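You operate a simulated robot arm through the tools that you are given. There is no shell and no other tool. Be economical: measure what you need, move in short steps, check, and stop when the job is done.

The job below is to be done with a simulated robot arm. You get a single attempt, and the scene is never put back.

## Task
Fetch the flat purple cap and set it on top of the silver valve with the purple lever.

It is judged by the outcome, as a careful person would: the job done as asked, and still so three seconds after it is handed in. It fails if anything else is knocked over, pushed out of place, dropped, spilled or broken. A push-on lid holds only when it is set on centred and level and pressed home; a screw cap is set on level and turned clockwise until tight.

## Robot
A 7-joint arm with a two-finger parallel gripper, fixed in place. Base frame: the origin is at the foot of the arm, x ahead of it, y to its left, z up; the work surface is at about z = 0. Lengths are in mm, angles in degrees, forces in N, time in s.
With the tool pointing down near the work surface it reaches from about 240 to 620 mm from the base axis. Its first joint turns from -66.0 to 66.0 degrees. Payload 2.6 kg.
The tool frame sits at the grasp point between the pads (the TCP): z along the fingers, y along the line on which they close. The tips reach 30 mm beyond it. Largest opening 94 mm; finger width 28, thickness 10; the body of the gripper, 50 by 96 mm, starts 55 mm behind the TCP.
Orientation is told as [roll, pitch, yaw] about the base's x, y, z axes, in that order, counted from this pose: with the fingers straight down and closing along the base's y, the tool's x points along the base's -x, its y along +y and its z along -z.

## Interface
- The arm moves only by the tool apply_moves. Its arguments are lists of equal length, an entry for each row: "slide": the shift along the tool's x, y, z in units of 20 mm (1.0 is 20 mm), a list of three; "spin": the turn about the tool's z in units of 5 degrees (1.0 is 5 degrees). In form: {"slide": [[dx, dy, dz], ...], "spin": [spin, ...]}. A call has 1 to 12 rows; each row shifts and turns the commanded pose from where the row before left it, along the tool's axes as they then stand. "jaw" is the finger opening in mm, from 0 to 94, set as the call begins (left out, the last holds). A call with a number of a shift or a turn outside -1 to 1 is refused whole. Each row takes 0.2 s and may step no farther than 50 mm and 8.6 degrees from the row before; otherwise, or with a gripper value out of range, the whole call is refused. Where a pose cannot be reached the arm comes as near as it can. A force on the tool above 40 N (or 10 N above the force at the start of the call, whichever is more), or a blocked arm, ends the call early, and 0.2 s more pass. The fingers move at their own pace (about 72 mm/s each) and stop on an object; they squeeze with about 36 N. The grip force told is the motor's: it shows also when the fingers shut on nothing. Time passes only in rows, and 0.2 s behind the last, so rows that do not move let the fingers close. The reply holds the time, the measured pose of the TCP, the force on the tool along the base axes, the opening and the grip force, in the units named above and with some noise, and new pictures: "views" is both (left out), scene, wrist or none.
- Cameras (640 x 400 px; columns grow to the right, rows downward): "scene" is fixed at [19.6, 423.7, 563.6]; the picture's right is [-0.89, -0.45, 0.00], its down [-0.26, 0.51, -0.82] and it looks along [0.37, -0.73, -0.58] (base axes); focal length 304 px, centre (320, 200). "wrist" rides on the gripper at [-37, 0, -58] in the tool frame; the picture's right is [0.00, -1.00, 0.00], its down [0.97, 0.00, -0.24] and it looks along [0.24, 0.00, 0.97] (tool axes); focal length 218 px, centre (320, 200).
- pixel_to_xyz(camera, pixels): for up to 12 pixels [column, row] of the newest picture of that camera ("zoom" is the newest enlarged one), the place [x, y, z] in the base frame of the surface seen there, good to about 3 mm. No time passes.
- enlarge(camera, box): a new picture of the part [left, top, right, bottom] of that camera's present view, enlarged. No time passes.
- hand_in(): hands the job in; it is judged then, once.

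Work in short steps. Measure before you move; look again where a grasp or a placing could have gone wrong, and mend it. You have 60 turns and 170 pictures in all, those below and enlarged ones among them. Open the gripper and draw the arm clear of the work before you hand the job in, unless the task says otherwise; then end with one line.

The tools are called as a command line: name --argument value ..., lists and objects as JSON in quotes. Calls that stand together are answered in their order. apply_moves: Moves the arm, as the interface text tells. Its arguments: {"type":"object","properties":{"slide":{"type":"array"},"spin":{"type":"array"},"jaw":{"type":"number"},"views":{"type":"string","enum":["both","scene","wrist","none"]}},"required":["slide","spin"]} The other tools are called the same way: pixel_to_xyz (camera, pixels) gives the place of the surface under pixels of a picture; enlarge (camera, box) takes an enlarged picture of a part of a camera's view; hand_in () hands the job in.

At the start:

```text
t: 0.0
eef_pos: [303.4, -275.9, 343.6]
orientation: [0.1, 0.0, 0.0]
ft_force: [0.6, -0.9, 0.3]
width: 94.1
gripper_force: 0.0
```

scene: 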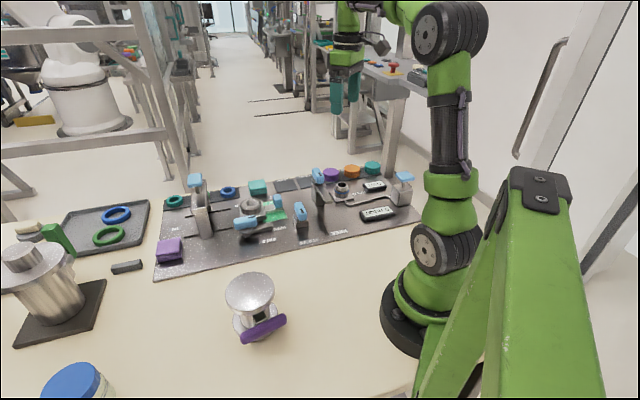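
wrist: 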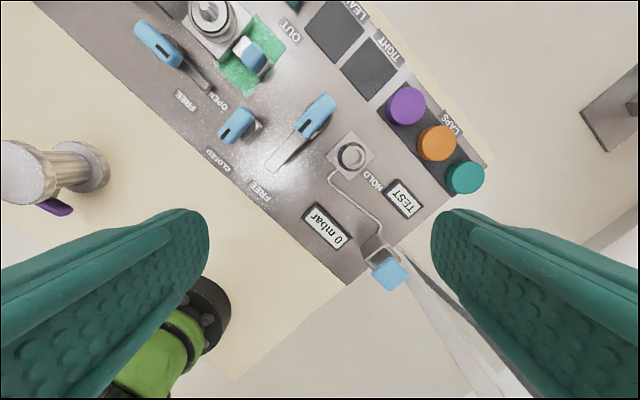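

The purple cap shows in wrist at (407,105), and the silver valve with purple lever in scene at (252,300). I measure both.

pixel_to_xyz --camera "wrist" --pixels '[[407, 102], [392, 100], [420, 108], [405, 118], [436, 140], [465, 175], [387, 140], [20, 170], [95, 165], [55, 207]]'

pixel_to_xyz --camera "scene" --pixels '[[250, 290], [230, 290], [272, 288], [250, 275], [250, 308], [262, 330], [331, 173], [262, 315], [240, 325]]'

enlarge --camera "scene" --box '[200, 250, 310, 360]'

enlarge --camera "wrist" --box '[320, 60, 500, 200]'

```text
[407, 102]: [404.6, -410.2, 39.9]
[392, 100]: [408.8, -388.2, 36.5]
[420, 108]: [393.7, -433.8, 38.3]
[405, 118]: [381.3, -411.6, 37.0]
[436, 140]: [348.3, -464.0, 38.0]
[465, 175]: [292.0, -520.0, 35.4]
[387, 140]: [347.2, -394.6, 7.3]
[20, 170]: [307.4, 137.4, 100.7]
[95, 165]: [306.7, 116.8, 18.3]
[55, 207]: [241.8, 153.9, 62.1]
```

```text
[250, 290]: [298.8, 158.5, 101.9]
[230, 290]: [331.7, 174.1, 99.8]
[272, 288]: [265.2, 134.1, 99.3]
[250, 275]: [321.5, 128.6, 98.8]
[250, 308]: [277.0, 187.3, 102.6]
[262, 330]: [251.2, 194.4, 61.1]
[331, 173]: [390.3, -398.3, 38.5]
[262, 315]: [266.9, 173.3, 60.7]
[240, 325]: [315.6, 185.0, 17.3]
```

```text
3.64 times, centred on (255, 305) of scene
```

zoom: 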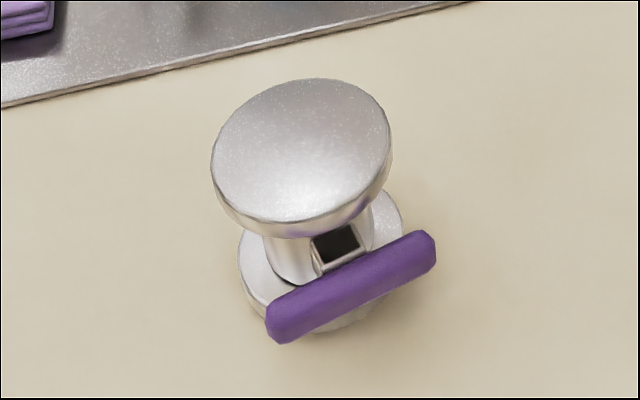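

```text
2.86 times, centred on (410, 130) of wrist
```

zoom: 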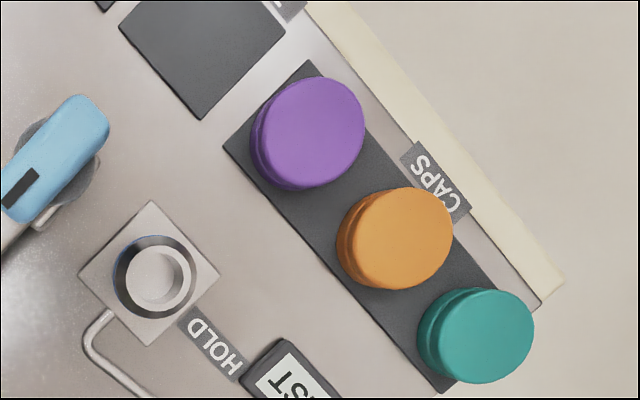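

The cap is at about (400,-410) and the valve top at about (298,155,100). I check the other purple object at scene (170,250) before choosing.

enlarge --camera "scene" --box '[140, 160, 300, 270]'

enlarge --camera "scene" --box '[300, 150, 420, 230]'

```text
3.64 times, centred on (220, 215) of scene
```

zoom: 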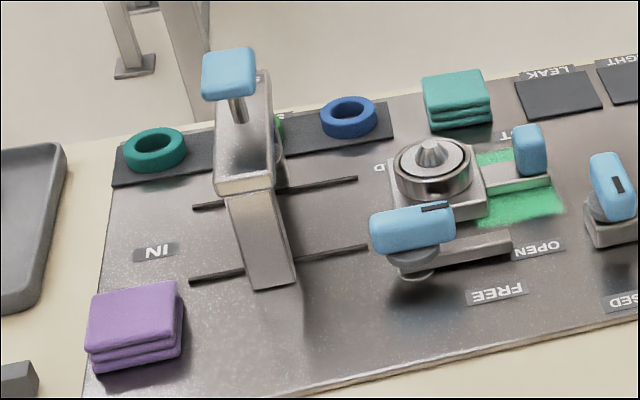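

```text
5.00 times, centred on (360, 190) of scene
```

zoom: 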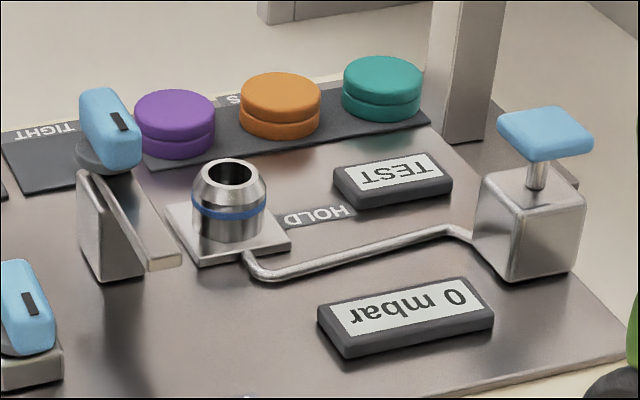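

The round purple cap among CAPS is the target. I measure obstacles next to it: the blue lever at wrist (318,110) and the grey post at (610,110), plus the cap's edges.

pixel_to_xyz --camera "wrist" --pixels '[[325, 100], [305, 130], [280, 160], [610, 110], [590, 110], [374, 65], [352, 155], [480, 140], [334, 28], [402, 198], [250, 55]]'

pixel_to_xyz --camera "zoom" --pixels '[[136, 112], [213, 112], [174, 92], [174, 125], [174, 110], [174, 156], [280, 95], [382, 78]]'

```text
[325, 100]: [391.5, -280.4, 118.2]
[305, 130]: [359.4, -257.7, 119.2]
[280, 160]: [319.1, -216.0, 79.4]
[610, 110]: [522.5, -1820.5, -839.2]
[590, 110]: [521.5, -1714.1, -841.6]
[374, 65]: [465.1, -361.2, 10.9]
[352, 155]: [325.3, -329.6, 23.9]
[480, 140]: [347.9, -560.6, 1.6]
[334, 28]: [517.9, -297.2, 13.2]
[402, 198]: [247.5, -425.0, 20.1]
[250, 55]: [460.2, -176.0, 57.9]
```

```text
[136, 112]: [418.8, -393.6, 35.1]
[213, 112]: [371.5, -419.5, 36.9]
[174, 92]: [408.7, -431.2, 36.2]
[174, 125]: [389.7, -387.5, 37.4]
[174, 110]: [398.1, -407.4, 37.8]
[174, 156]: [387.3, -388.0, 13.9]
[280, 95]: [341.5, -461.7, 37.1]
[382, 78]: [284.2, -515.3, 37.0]
```

The cap centre is about (397,-408), 52 mm wide, top at z 37. The lever at (375,-270) is clear of it. I travel above the cap and begin turning the fingers across the cap row.

apply_moves --slide '[[-0.669, -0.943, 0], [-0.669, -0.943, 0], [-0.669, -0.943, 0], [-0.669, -0.943, 0], [-0.669, -0.943, 0], [-0.669, -0.943, 0], [-0.669, -0.943, 0], [0, 0, 0.8], [0, 0, 0.8], [0, 0, 0.8], [0, 0, 0.8], [0, 0, 0.8]]' --spin '[0, 0, 0, 0, 0, 0, 0, -1, -1, -1, -1, -1]' --jaw 94 --views "both"

```text
t: 2.6
eef_pos: [369.3, -370.4, 263.1]
orientation: [0.0, -0.1, 25.1]
ft_force: [0.1, 0.2, -0.6]
width: 94.0
gripper_force: 0.1
out of reach, approached as far as the arm can: row 6, 7
```

scene: 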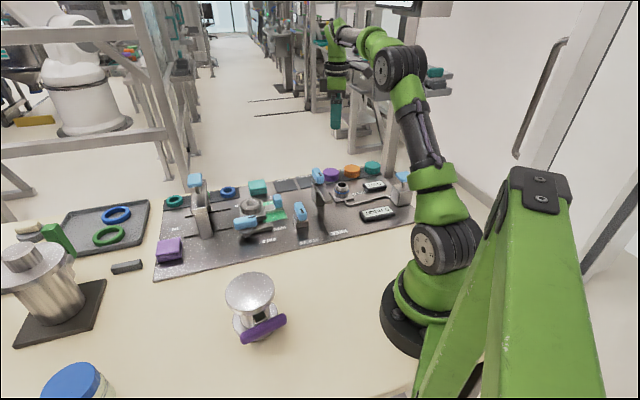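
wrist: 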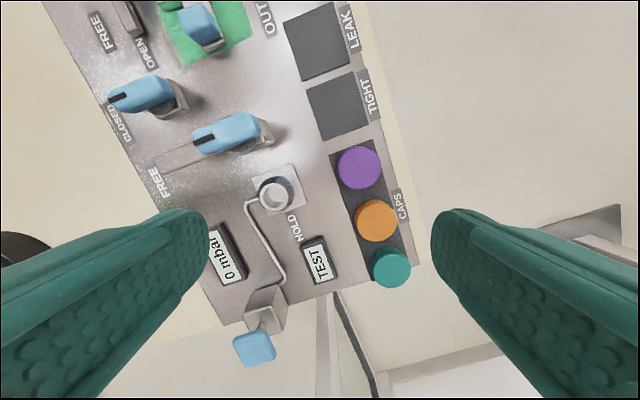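

The high travel stopped short of reach at (369,-370); yaw is 25. I go lower while finishing the turn, then look again.

apply_moves --slide '[[0, 0, 0.9], [0, 0, 0.9], [0, 0, 0.9], [0, 0, 0.9]]' --spin '[-0.92, -0.92, -0.92, -0.92]' --views "wrist"

```text
t: 3.6
eef_pos: [369.8, -370.7, 193.7]
orientation: [0.0, 0.1, 43.6]
ft_force: [0.7, 0.9, 0.9]
width: 93.9
gripper_force: 0.0
```

wrist: 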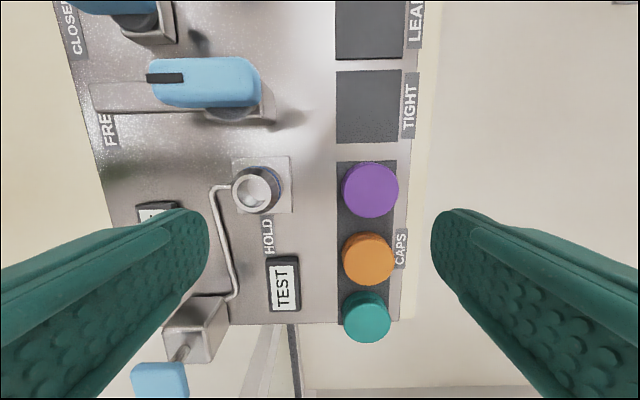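

The fingers are now across the row; the cap is at wrist (370,190). I measure its edges.

pixel_to_xyz --camera "wrist" --pixels '[[371, 186], [345, 186], [396, 186], [371, 166], [371, 208], [290, 185], [255, 185], [371, 215]]'

```text
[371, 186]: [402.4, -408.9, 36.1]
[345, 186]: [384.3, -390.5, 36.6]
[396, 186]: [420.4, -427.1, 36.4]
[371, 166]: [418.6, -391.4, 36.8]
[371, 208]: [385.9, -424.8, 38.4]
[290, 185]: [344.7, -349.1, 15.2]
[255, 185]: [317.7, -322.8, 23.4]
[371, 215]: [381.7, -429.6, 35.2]
```

Cap centre is about (401,-408.5). I shift over it and go down to z≈110, then check.

apply_moves --slide '[[0.06, -0.81, 0.4], [0.06, -0.81, 0.4], [0.07, -0.81, 0.4], [0, 0, 0.8], [0, 0, 0.8], [0, 0, 0.8], [0, 0, 0.6]]' --spin '[0, 0, 0, 0, 0, 0, 0]' --views "both"

```text
t: 5.2
eef_pos: [400.2, -408.6, 108.3]
orientation: [0.0, 0.0, 43.4]
ft_force: [-0.5, 0.3, 0.7]
width: 94.2
gripper_force: 0.1
```

scene: 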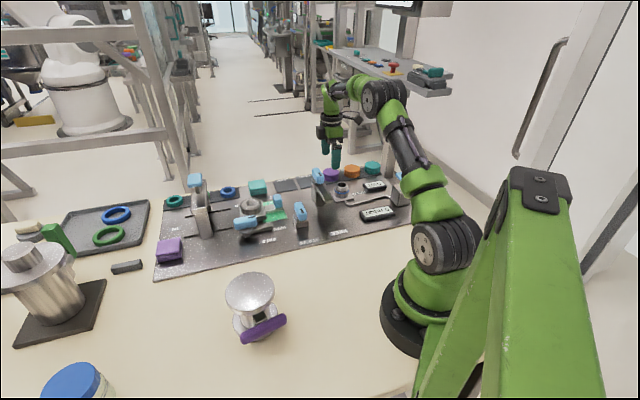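
wrist: 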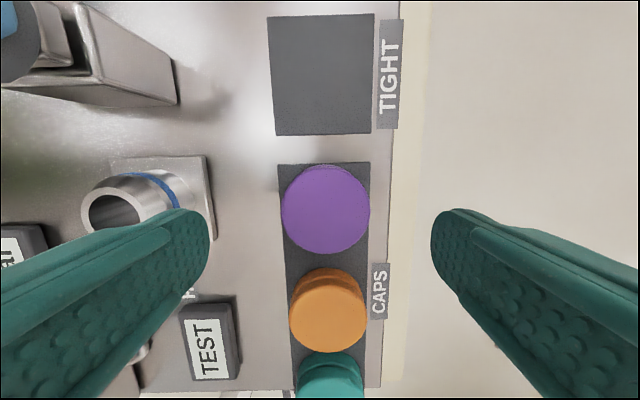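

The cap is centred under the fingers (col 325, row 209 as predicted), and the ring plug stays clear by about 24 mm. I go down to z≈49.

apply_moves --slide '[[0, -0.07, 0.7], [0, 0, 0.7], [0, 0, 0.7], [0, 0, 0.6], [0, 0, 0.3]]' --spin '[0, 0, 0, 0, 0]' --views "wrist"

enlarge --camera "scene" --box '[280, 130, 420, 220]'

```text
t: 6.4
eef_pos: [400.4, -410.0, 48.4]
orientation: [-0.2, 0.1, 43.4]
ft_force: [0.3, 0.7, -0.2]
width: 94.1
gripper_force: 0.0
```

wrist: 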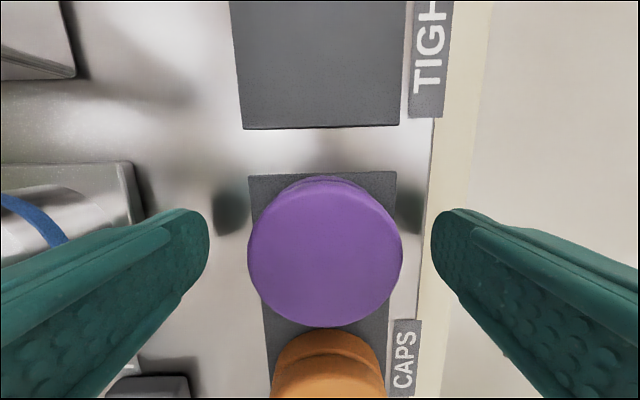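

```text
4.44 times, centred on (350, 175) of scene
```

zoom: 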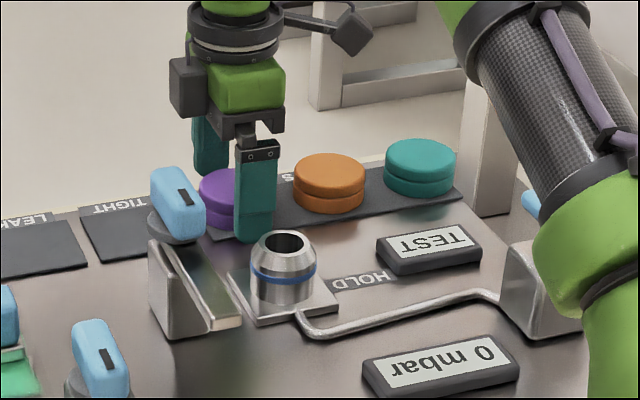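

The fingers straddle the cap evenly. I close and let them settle.

apply_moves --slide '[[0, 0, 0], [0, 0, 0], [0, 0, 0], [0, 0, 0]]' --spin '[0, 0, 0, 0]' --jaw 40 --views "wrist"

```text
t: 7.4
eef_pos: [401.0, -410.2, 48.6]
orientation: [0.0, 0.0, 43.3]
ft_force: [0.2, -0.1, -0.2]
width: 61.2
gripper_force: 36.0
```

wrist: 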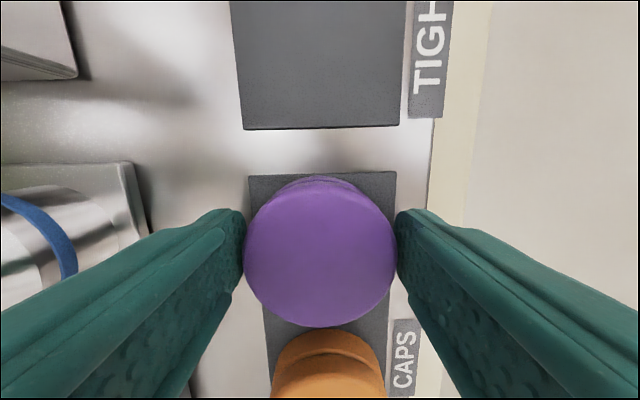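

Gripped (width 61, 36 N). I lift straight up and check.

apply_moves --slide '[[0, 0, -0.4], [0, 0, -0.6], [0, 0, -0.8], [0, 0, -0.9], [0, 0, -0.9], [0, 0, -0.9]]' --spin '[0, 0, 0, 0, 0, 0]' --views "wrist"

enlarge --camera "scene" --box '[280, 110, 420, 200]'

```text
t: 8.8
eef_pos: [401.8, -408.9, 137.8]
orientation: [0.0, 0.0, 43.4]
ft_force: [0.6, 0.1, -0.3]
width: 61.0
gripper_force: 36.2
```

wrist: 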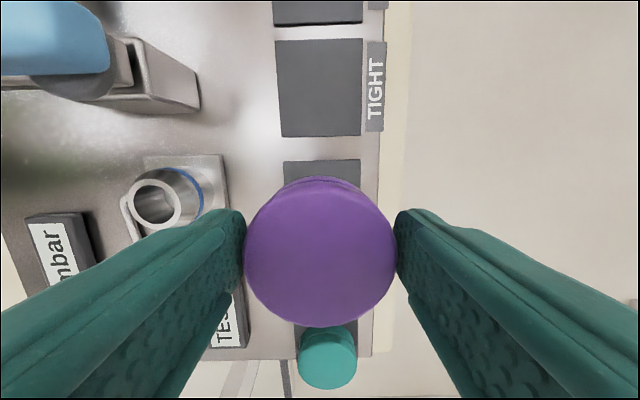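

```text
4.44 times, centred on (350, 155) of scene
```

zoom: 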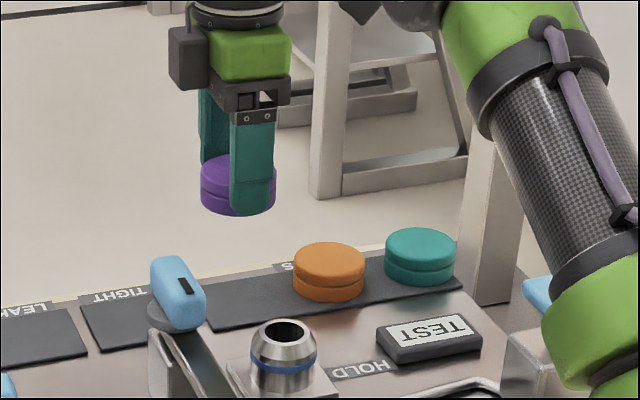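

The cap is held level, and the tray shows only orange and teal left. I rise and travel toward the valve above the panel obstacles (tallest ≈120).

apply_moves --slide '[[0, 0, -1], [0, 0, -1], [-0.65, 1, -0.3], [-0.65, 1, -0.3], [-0.65, 1, -0.3], [-0.65, 1, -0.3], [-0.65, 1, -0.2], [-0.65, 1, -0.2], [-0.65, 1, -0.2], [-0.65, 1, -0.2], [-0.65, 1, 0], [-0.65, 1, 0]]' --spin '[0, 0, 0, 0, 0, 0, 0, 0, 0, 0, 0, 0]' --views "both"

```text
t: 11.4
eef_pos: [357.4, -175.1, 218.0]
orientation: [0.0, 0.0, 43.4]
ft_force: [-1.2, -0.3, 0.0]
width: 60.8
gripper_force: 35.8
```

scene: 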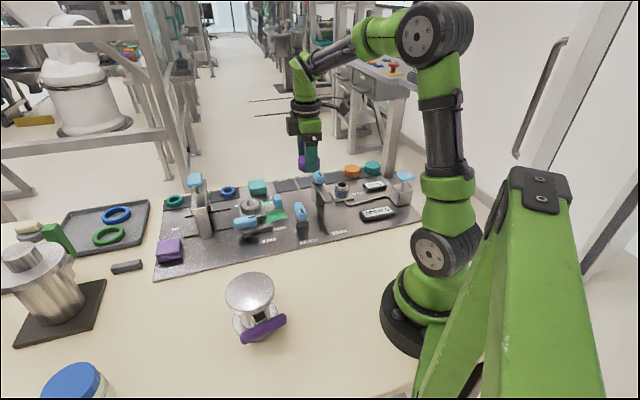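
wrist: 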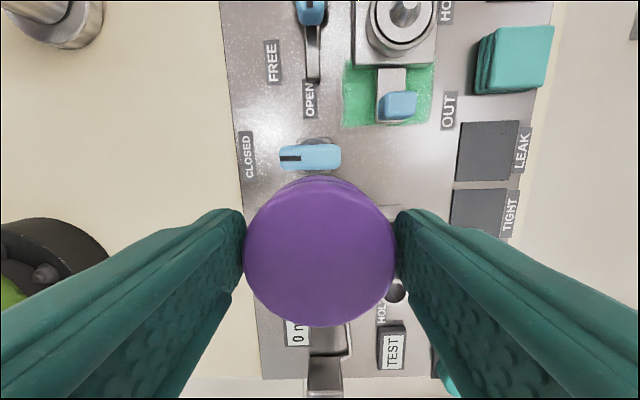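

At (357,-175,218), cap still secure. I continue along the same heading and stop just short of the valve to measure it again.

apply_moves --slide '[[-0.655, 1, 0], [-0.655, 1, 0], [-0.655, 1, 0], [-0.655, 1, 0], [-0.655, 1, 0], [-0.655, 1, 0], [-0.655, 1, 0], [-0.655, 1, 0], [-0.655, 1, 0]]' --spin '[0, 0, 0, 0, 0, 0, 0, 0, 0]' --views "both"

```text
t: 13.4
eef_pos: [319.0, 36.0, 216.9]
orientation: [0.0, 0.0, 43.4]
ft_force: [-0.3, -0.4, 0.1]
width: 60.8
gripper_force: 36.7
```

scene: 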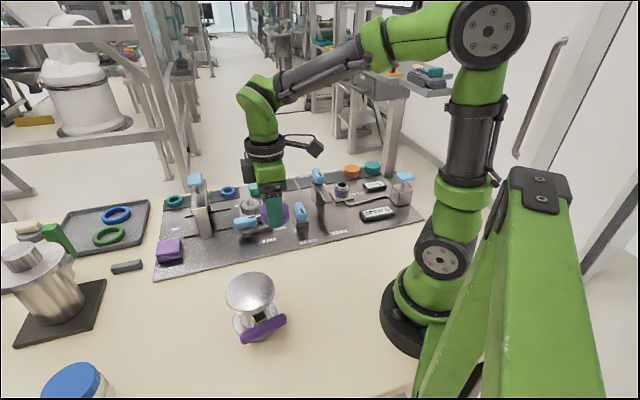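
wrist: 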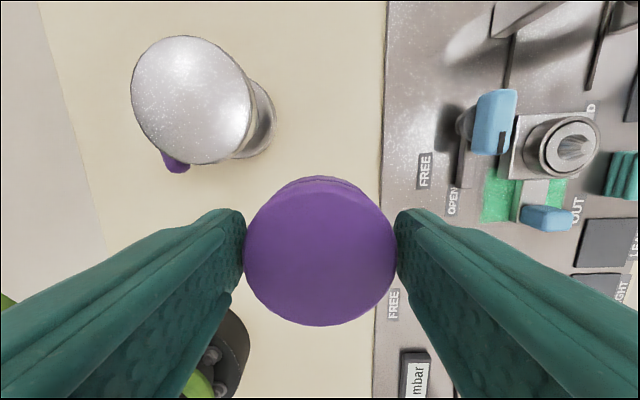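

The valve's disc spans about cols 131–252, rows 36–163 in the wrist view. I measure its rim points from both cameras.

pixel_to_xyz --camera "wrist" --pixels '[[190, 100], [136, 90], [246, 105], [180, 40], [200, 158], [150, 55], [225, 60], [155, 138], [238, 145]]'

pixel_to_xyz --camera "scene" --pixels '[[228, 293], [273, 287], [249, 274], [252, 311], [235, 280], [266, 303], [250, 292], [236, 306], [266, 277]]'

enlarge --camera "wrist" --box '[110, 20, 290, 190]'

```text
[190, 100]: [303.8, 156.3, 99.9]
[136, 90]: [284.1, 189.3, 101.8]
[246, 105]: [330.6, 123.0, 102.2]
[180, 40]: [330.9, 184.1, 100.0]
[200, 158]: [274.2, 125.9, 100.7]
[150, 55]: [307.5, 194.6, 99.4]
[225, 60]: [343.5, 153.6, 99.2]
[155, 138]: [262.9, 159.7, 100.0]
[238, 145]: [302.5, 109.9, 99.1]
```

```text
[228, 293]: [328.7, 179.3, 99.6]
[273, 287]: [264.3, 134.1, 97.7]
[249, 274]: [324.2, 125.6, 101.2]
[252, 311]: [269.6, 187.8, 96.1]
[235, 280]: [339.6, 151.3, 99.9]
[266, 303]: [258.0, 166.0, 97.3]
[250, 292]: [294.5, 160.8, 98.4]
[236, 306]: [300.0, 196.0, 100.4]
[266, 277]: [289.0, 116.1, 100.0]
```

```text
2.35 times, centred on (200, 105) of wrist
```

zoom: 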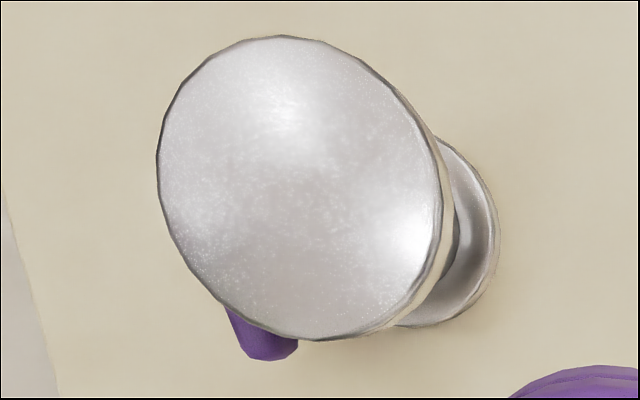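

The disc top is at z≈100, 84 mm wide, centre ≈(301,156) averaging both cameras. I move over it and come down to z≈160 (cap bottom ≈121).

apply_moves --slide '[[-0.68, 0.994, 0], [-0.68, 0.994, 0], [-0.68, 0.994, 0], [-0.68, 0.994, 0], [-0.68, 0.994, 0], [0, 0, 0.8], [0, 0, 0.8], [0, 0, 0.8], [0, 0, 0.4]]' --spin '[0, 0, 0, 0, 0, 0, 0, 0, 0]' --views "both"

enlarge --camera "scene" --box '[180, 200, 320, 350]'

```text
t: 15.4
eef_pos: [301.6, 154.5, 161.5]
orientation: [-0.1, 0.0, 43.3]
ft_force: [-0.1, 0.5, -1.1]
width: 60.7
gripper_force: 35.8
```

scene: 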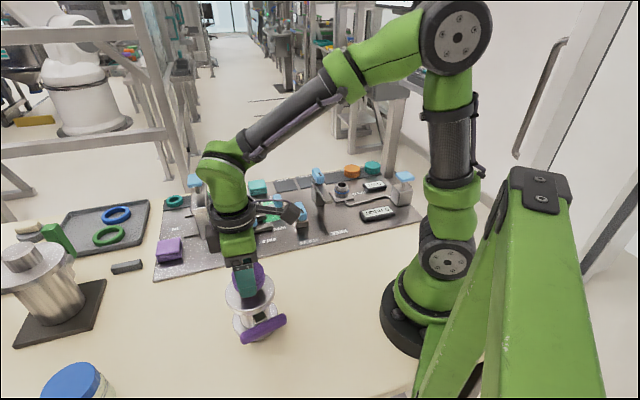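
wrist: 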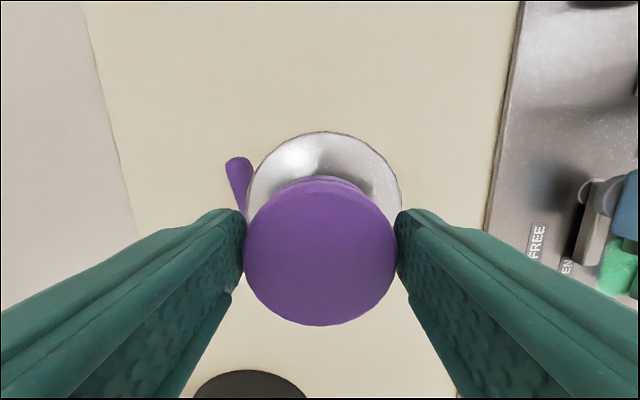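

```text
2.67 times, centred on (250, 275) of scene
```

zoom: 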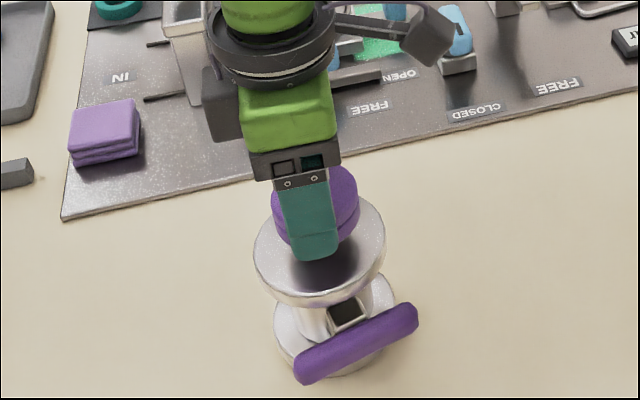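

In the wrist view the disc centre is at col ≈325 against the cap's 320, a 2 mm offset; along the other axis it lines up. I correct that and lower to about 142.

apply_moves --slide '[[0, -0.1, 0.4], [0, 0, 0.35], [0, 0, 0.2]]' --spin '[0, 0, 0]' --views "none"

enlarge --camera "scene" --box '[215, 240, 305, 330]'

```text
t: 16.2
eef_pos: [301.7, 153.7, 144.4]
orientation: [0.0, 0.0, 43.3]
ft_force: [0.5, -0.3, -0.8]
width: 60.6
gripper_force: 36.0
```

```text
4.44 times, centred on (260, 285) of scene
```

zoom: 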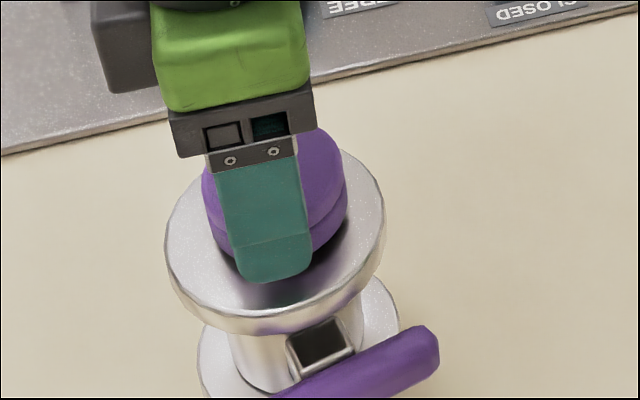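

Close above the disc with no contact yet (force ≈0). I step down about 1 mm at a time and watch the force.

apply_moves --slide '[[0, 0, 0.07], [0, 0, 0.07], [0, 0, 0.05]]' --spin '[0, 0, 0]' --views "none"

```text
t: 17.0
eef_pos: [302.8, 152.6, 138.6]
orientation: [0.0, 0.0, 43.4]
ft_force: [0.5, -0.2, 0.1]
width: 60.7
gripper_force: 35.8
```

No contact yet; I continue in 1 mm steps.

apply_moves --slide '[[0, 0, 0.05]]' --spin '[0]' --views "none"

apply_moves --slide '[[0, 0, 0.05]]' --spin '[0]' --views "none"

enlarge --camera "scene" --box '[215, 240, 305, 330]'

```text
t: 17.4
eef_pos: [302.9, 153.6, 137.4]
orientation: [0.0, 0.0, 43.5]
ft_force: [1.0, -0.7, 0.8]
width: 60.8
gripper_force: 35.9
```

```text
t: 17.8
eef_pos: [301.8, 154.1, 137.0]
orientation: [0.0, 0.0, 43.3]
ft_force: [-0.3, 0.1, -0.1]
width: 60.6
gripper_force: 35.9
```

```text
4.44 times, centred on (260, 285) of scene
```

zoom: 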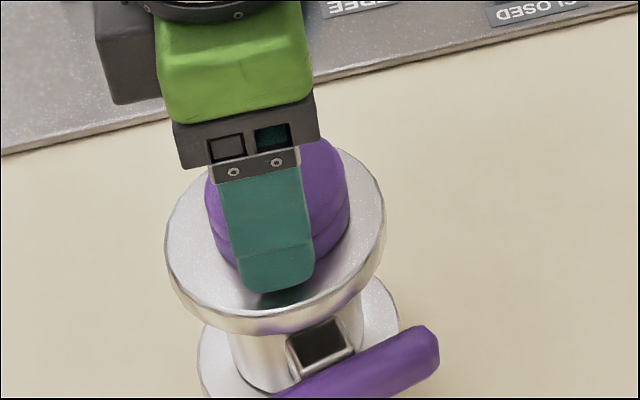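

Force still ≈0 and a small gap remains; I keep stepping.

apply_moves --slide '[[0, 0, 0.05]]' --spin '[0]' --views "none"

apply_moves --slide '[[0, 0, 0.04]]' --spin '[0]' --views "none"

```text
t: 18.2
eef_pos: [301.6, 153.2, 137.6]
orientation: [0.0, 0.1, 43.1]
ft_force: [-7.4, -4.2, 22.4]
width: 61.1
gripper_force: 36.7
```

```text
t: 18.6
eef_pos: [303.4, 154.1, 135.8]
orientation: [0.0, -0.2, 43.2]
ft_force: [-7.8, -5.5, 31.8]
width: 61.1
gripper_force: 36.4
```

Contact: 32 N upward, so the cap is seated. I ease back about 1 mm, check the force, then open.

apply_moves --slide '[[0, 0, -0.05]]' --spin '[0]' --views "wrist"

enlarge --camera "scene" --box '[215, 240, 305, 330]'

```text
t: 19.0
eef_pos: [302.4, 154.7, 136.0]
orientation: [-0.1, -0.2, 43.4]
ft_force: [2.5, 0.3, 13.1]
width: 61.0
gripper_force: 36.4
```

wrist: 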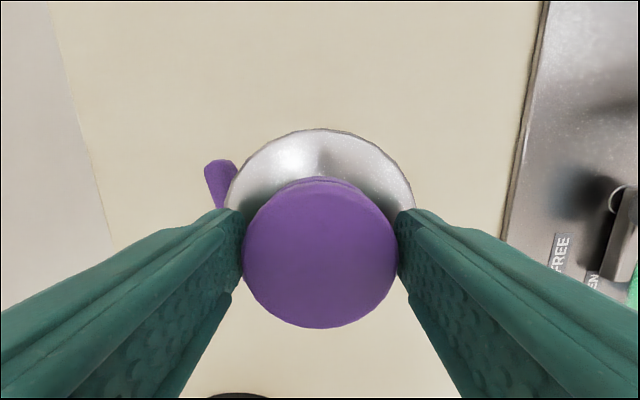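

```text
4.44 times, centred on (260, 285) of scene
```

zoom: 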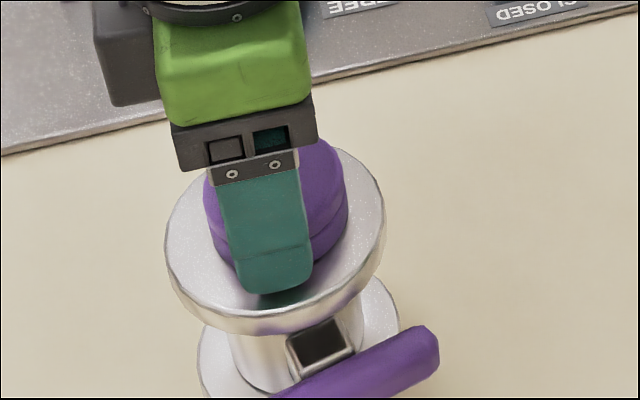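

The cap sits centred (disc cols 225–414, cap 243–398). I open the jaws.

apply_moves --slide '[[0, 0, 0], [0, 0, 0], [0, 0, 0], [0, 0, 0]]' --spin '[0, 0, 0, 0]' --jaw 92 --views "wrist"

```text
t: 20.0
eef_pos: [301.6, 154.0, 136.2]
orientation: [0.1, 0.0, 43.4]
ft_force: [0.1, 0.4, -0.4]
width: 91.9
gripper_force: 0.1
```

wrist: 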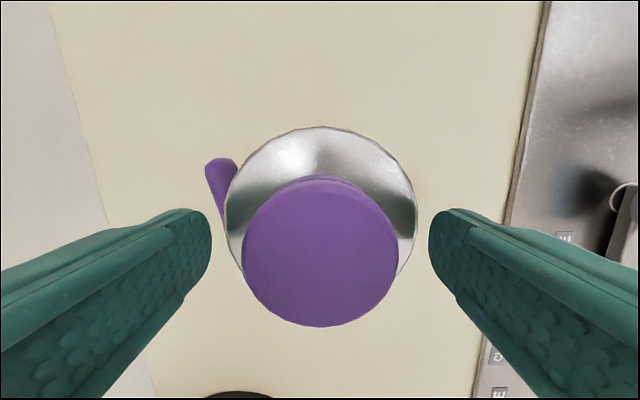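

Released, with both fingers clear of the cap. I rise straight up and back away.

apply_moves --slide '[[0, 0, -0.5], [0, 0, -0.8], [0, 0, -1], [0, 0, -1], [0, 0, -1], [0.3, -0.9, -0.5], [0.3, -0.9, 0], [0.3, -0.9, 0], [0.3, -0.9, 0], [0.3, -0.9, 0]]' --spin '[0, 0, 0, 0, 0, 0, 0, 0, 0, 0]' --views "both"

enlarge --camera "scene" --box '[200, 250, 310, 360]'

```text
t: 22.2
eef_pos: [341.8, 68.7, 232.8]
orientation: [0.0, 0.0, 43.4]
ft_force: [-0.3, 0.5, -0.1]
width: 91.9
gripper_force: 0.1
```

scene: 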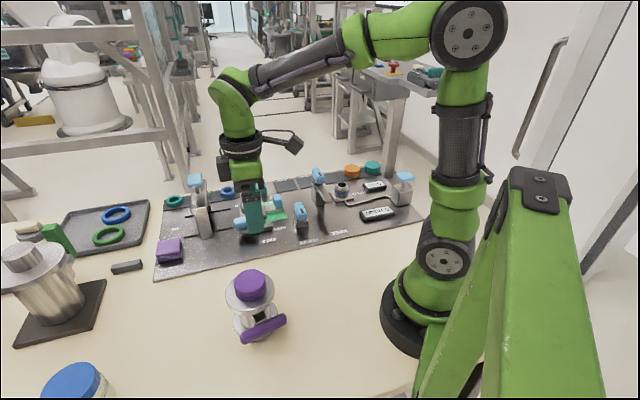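
wrist: 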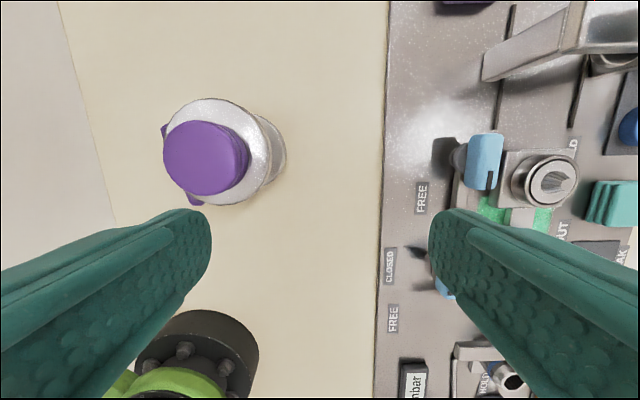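

```text
3.64 times, centred on (255, 305) of scene
```

zoom: 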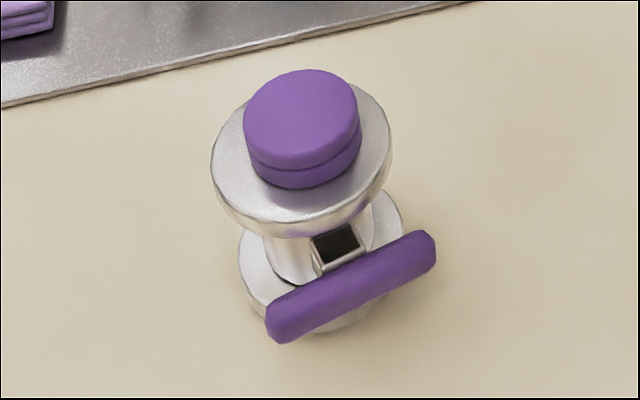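

The cap sits flat and centred on the valve, the valve has not moved, and the arm is clear. I hand in.

hand_in

```text
The job is handed in.
```

The purple cap is resting flat and centred on top of the silver valve with the purple lever, and nothing else was moved; the gripper is open and clear.
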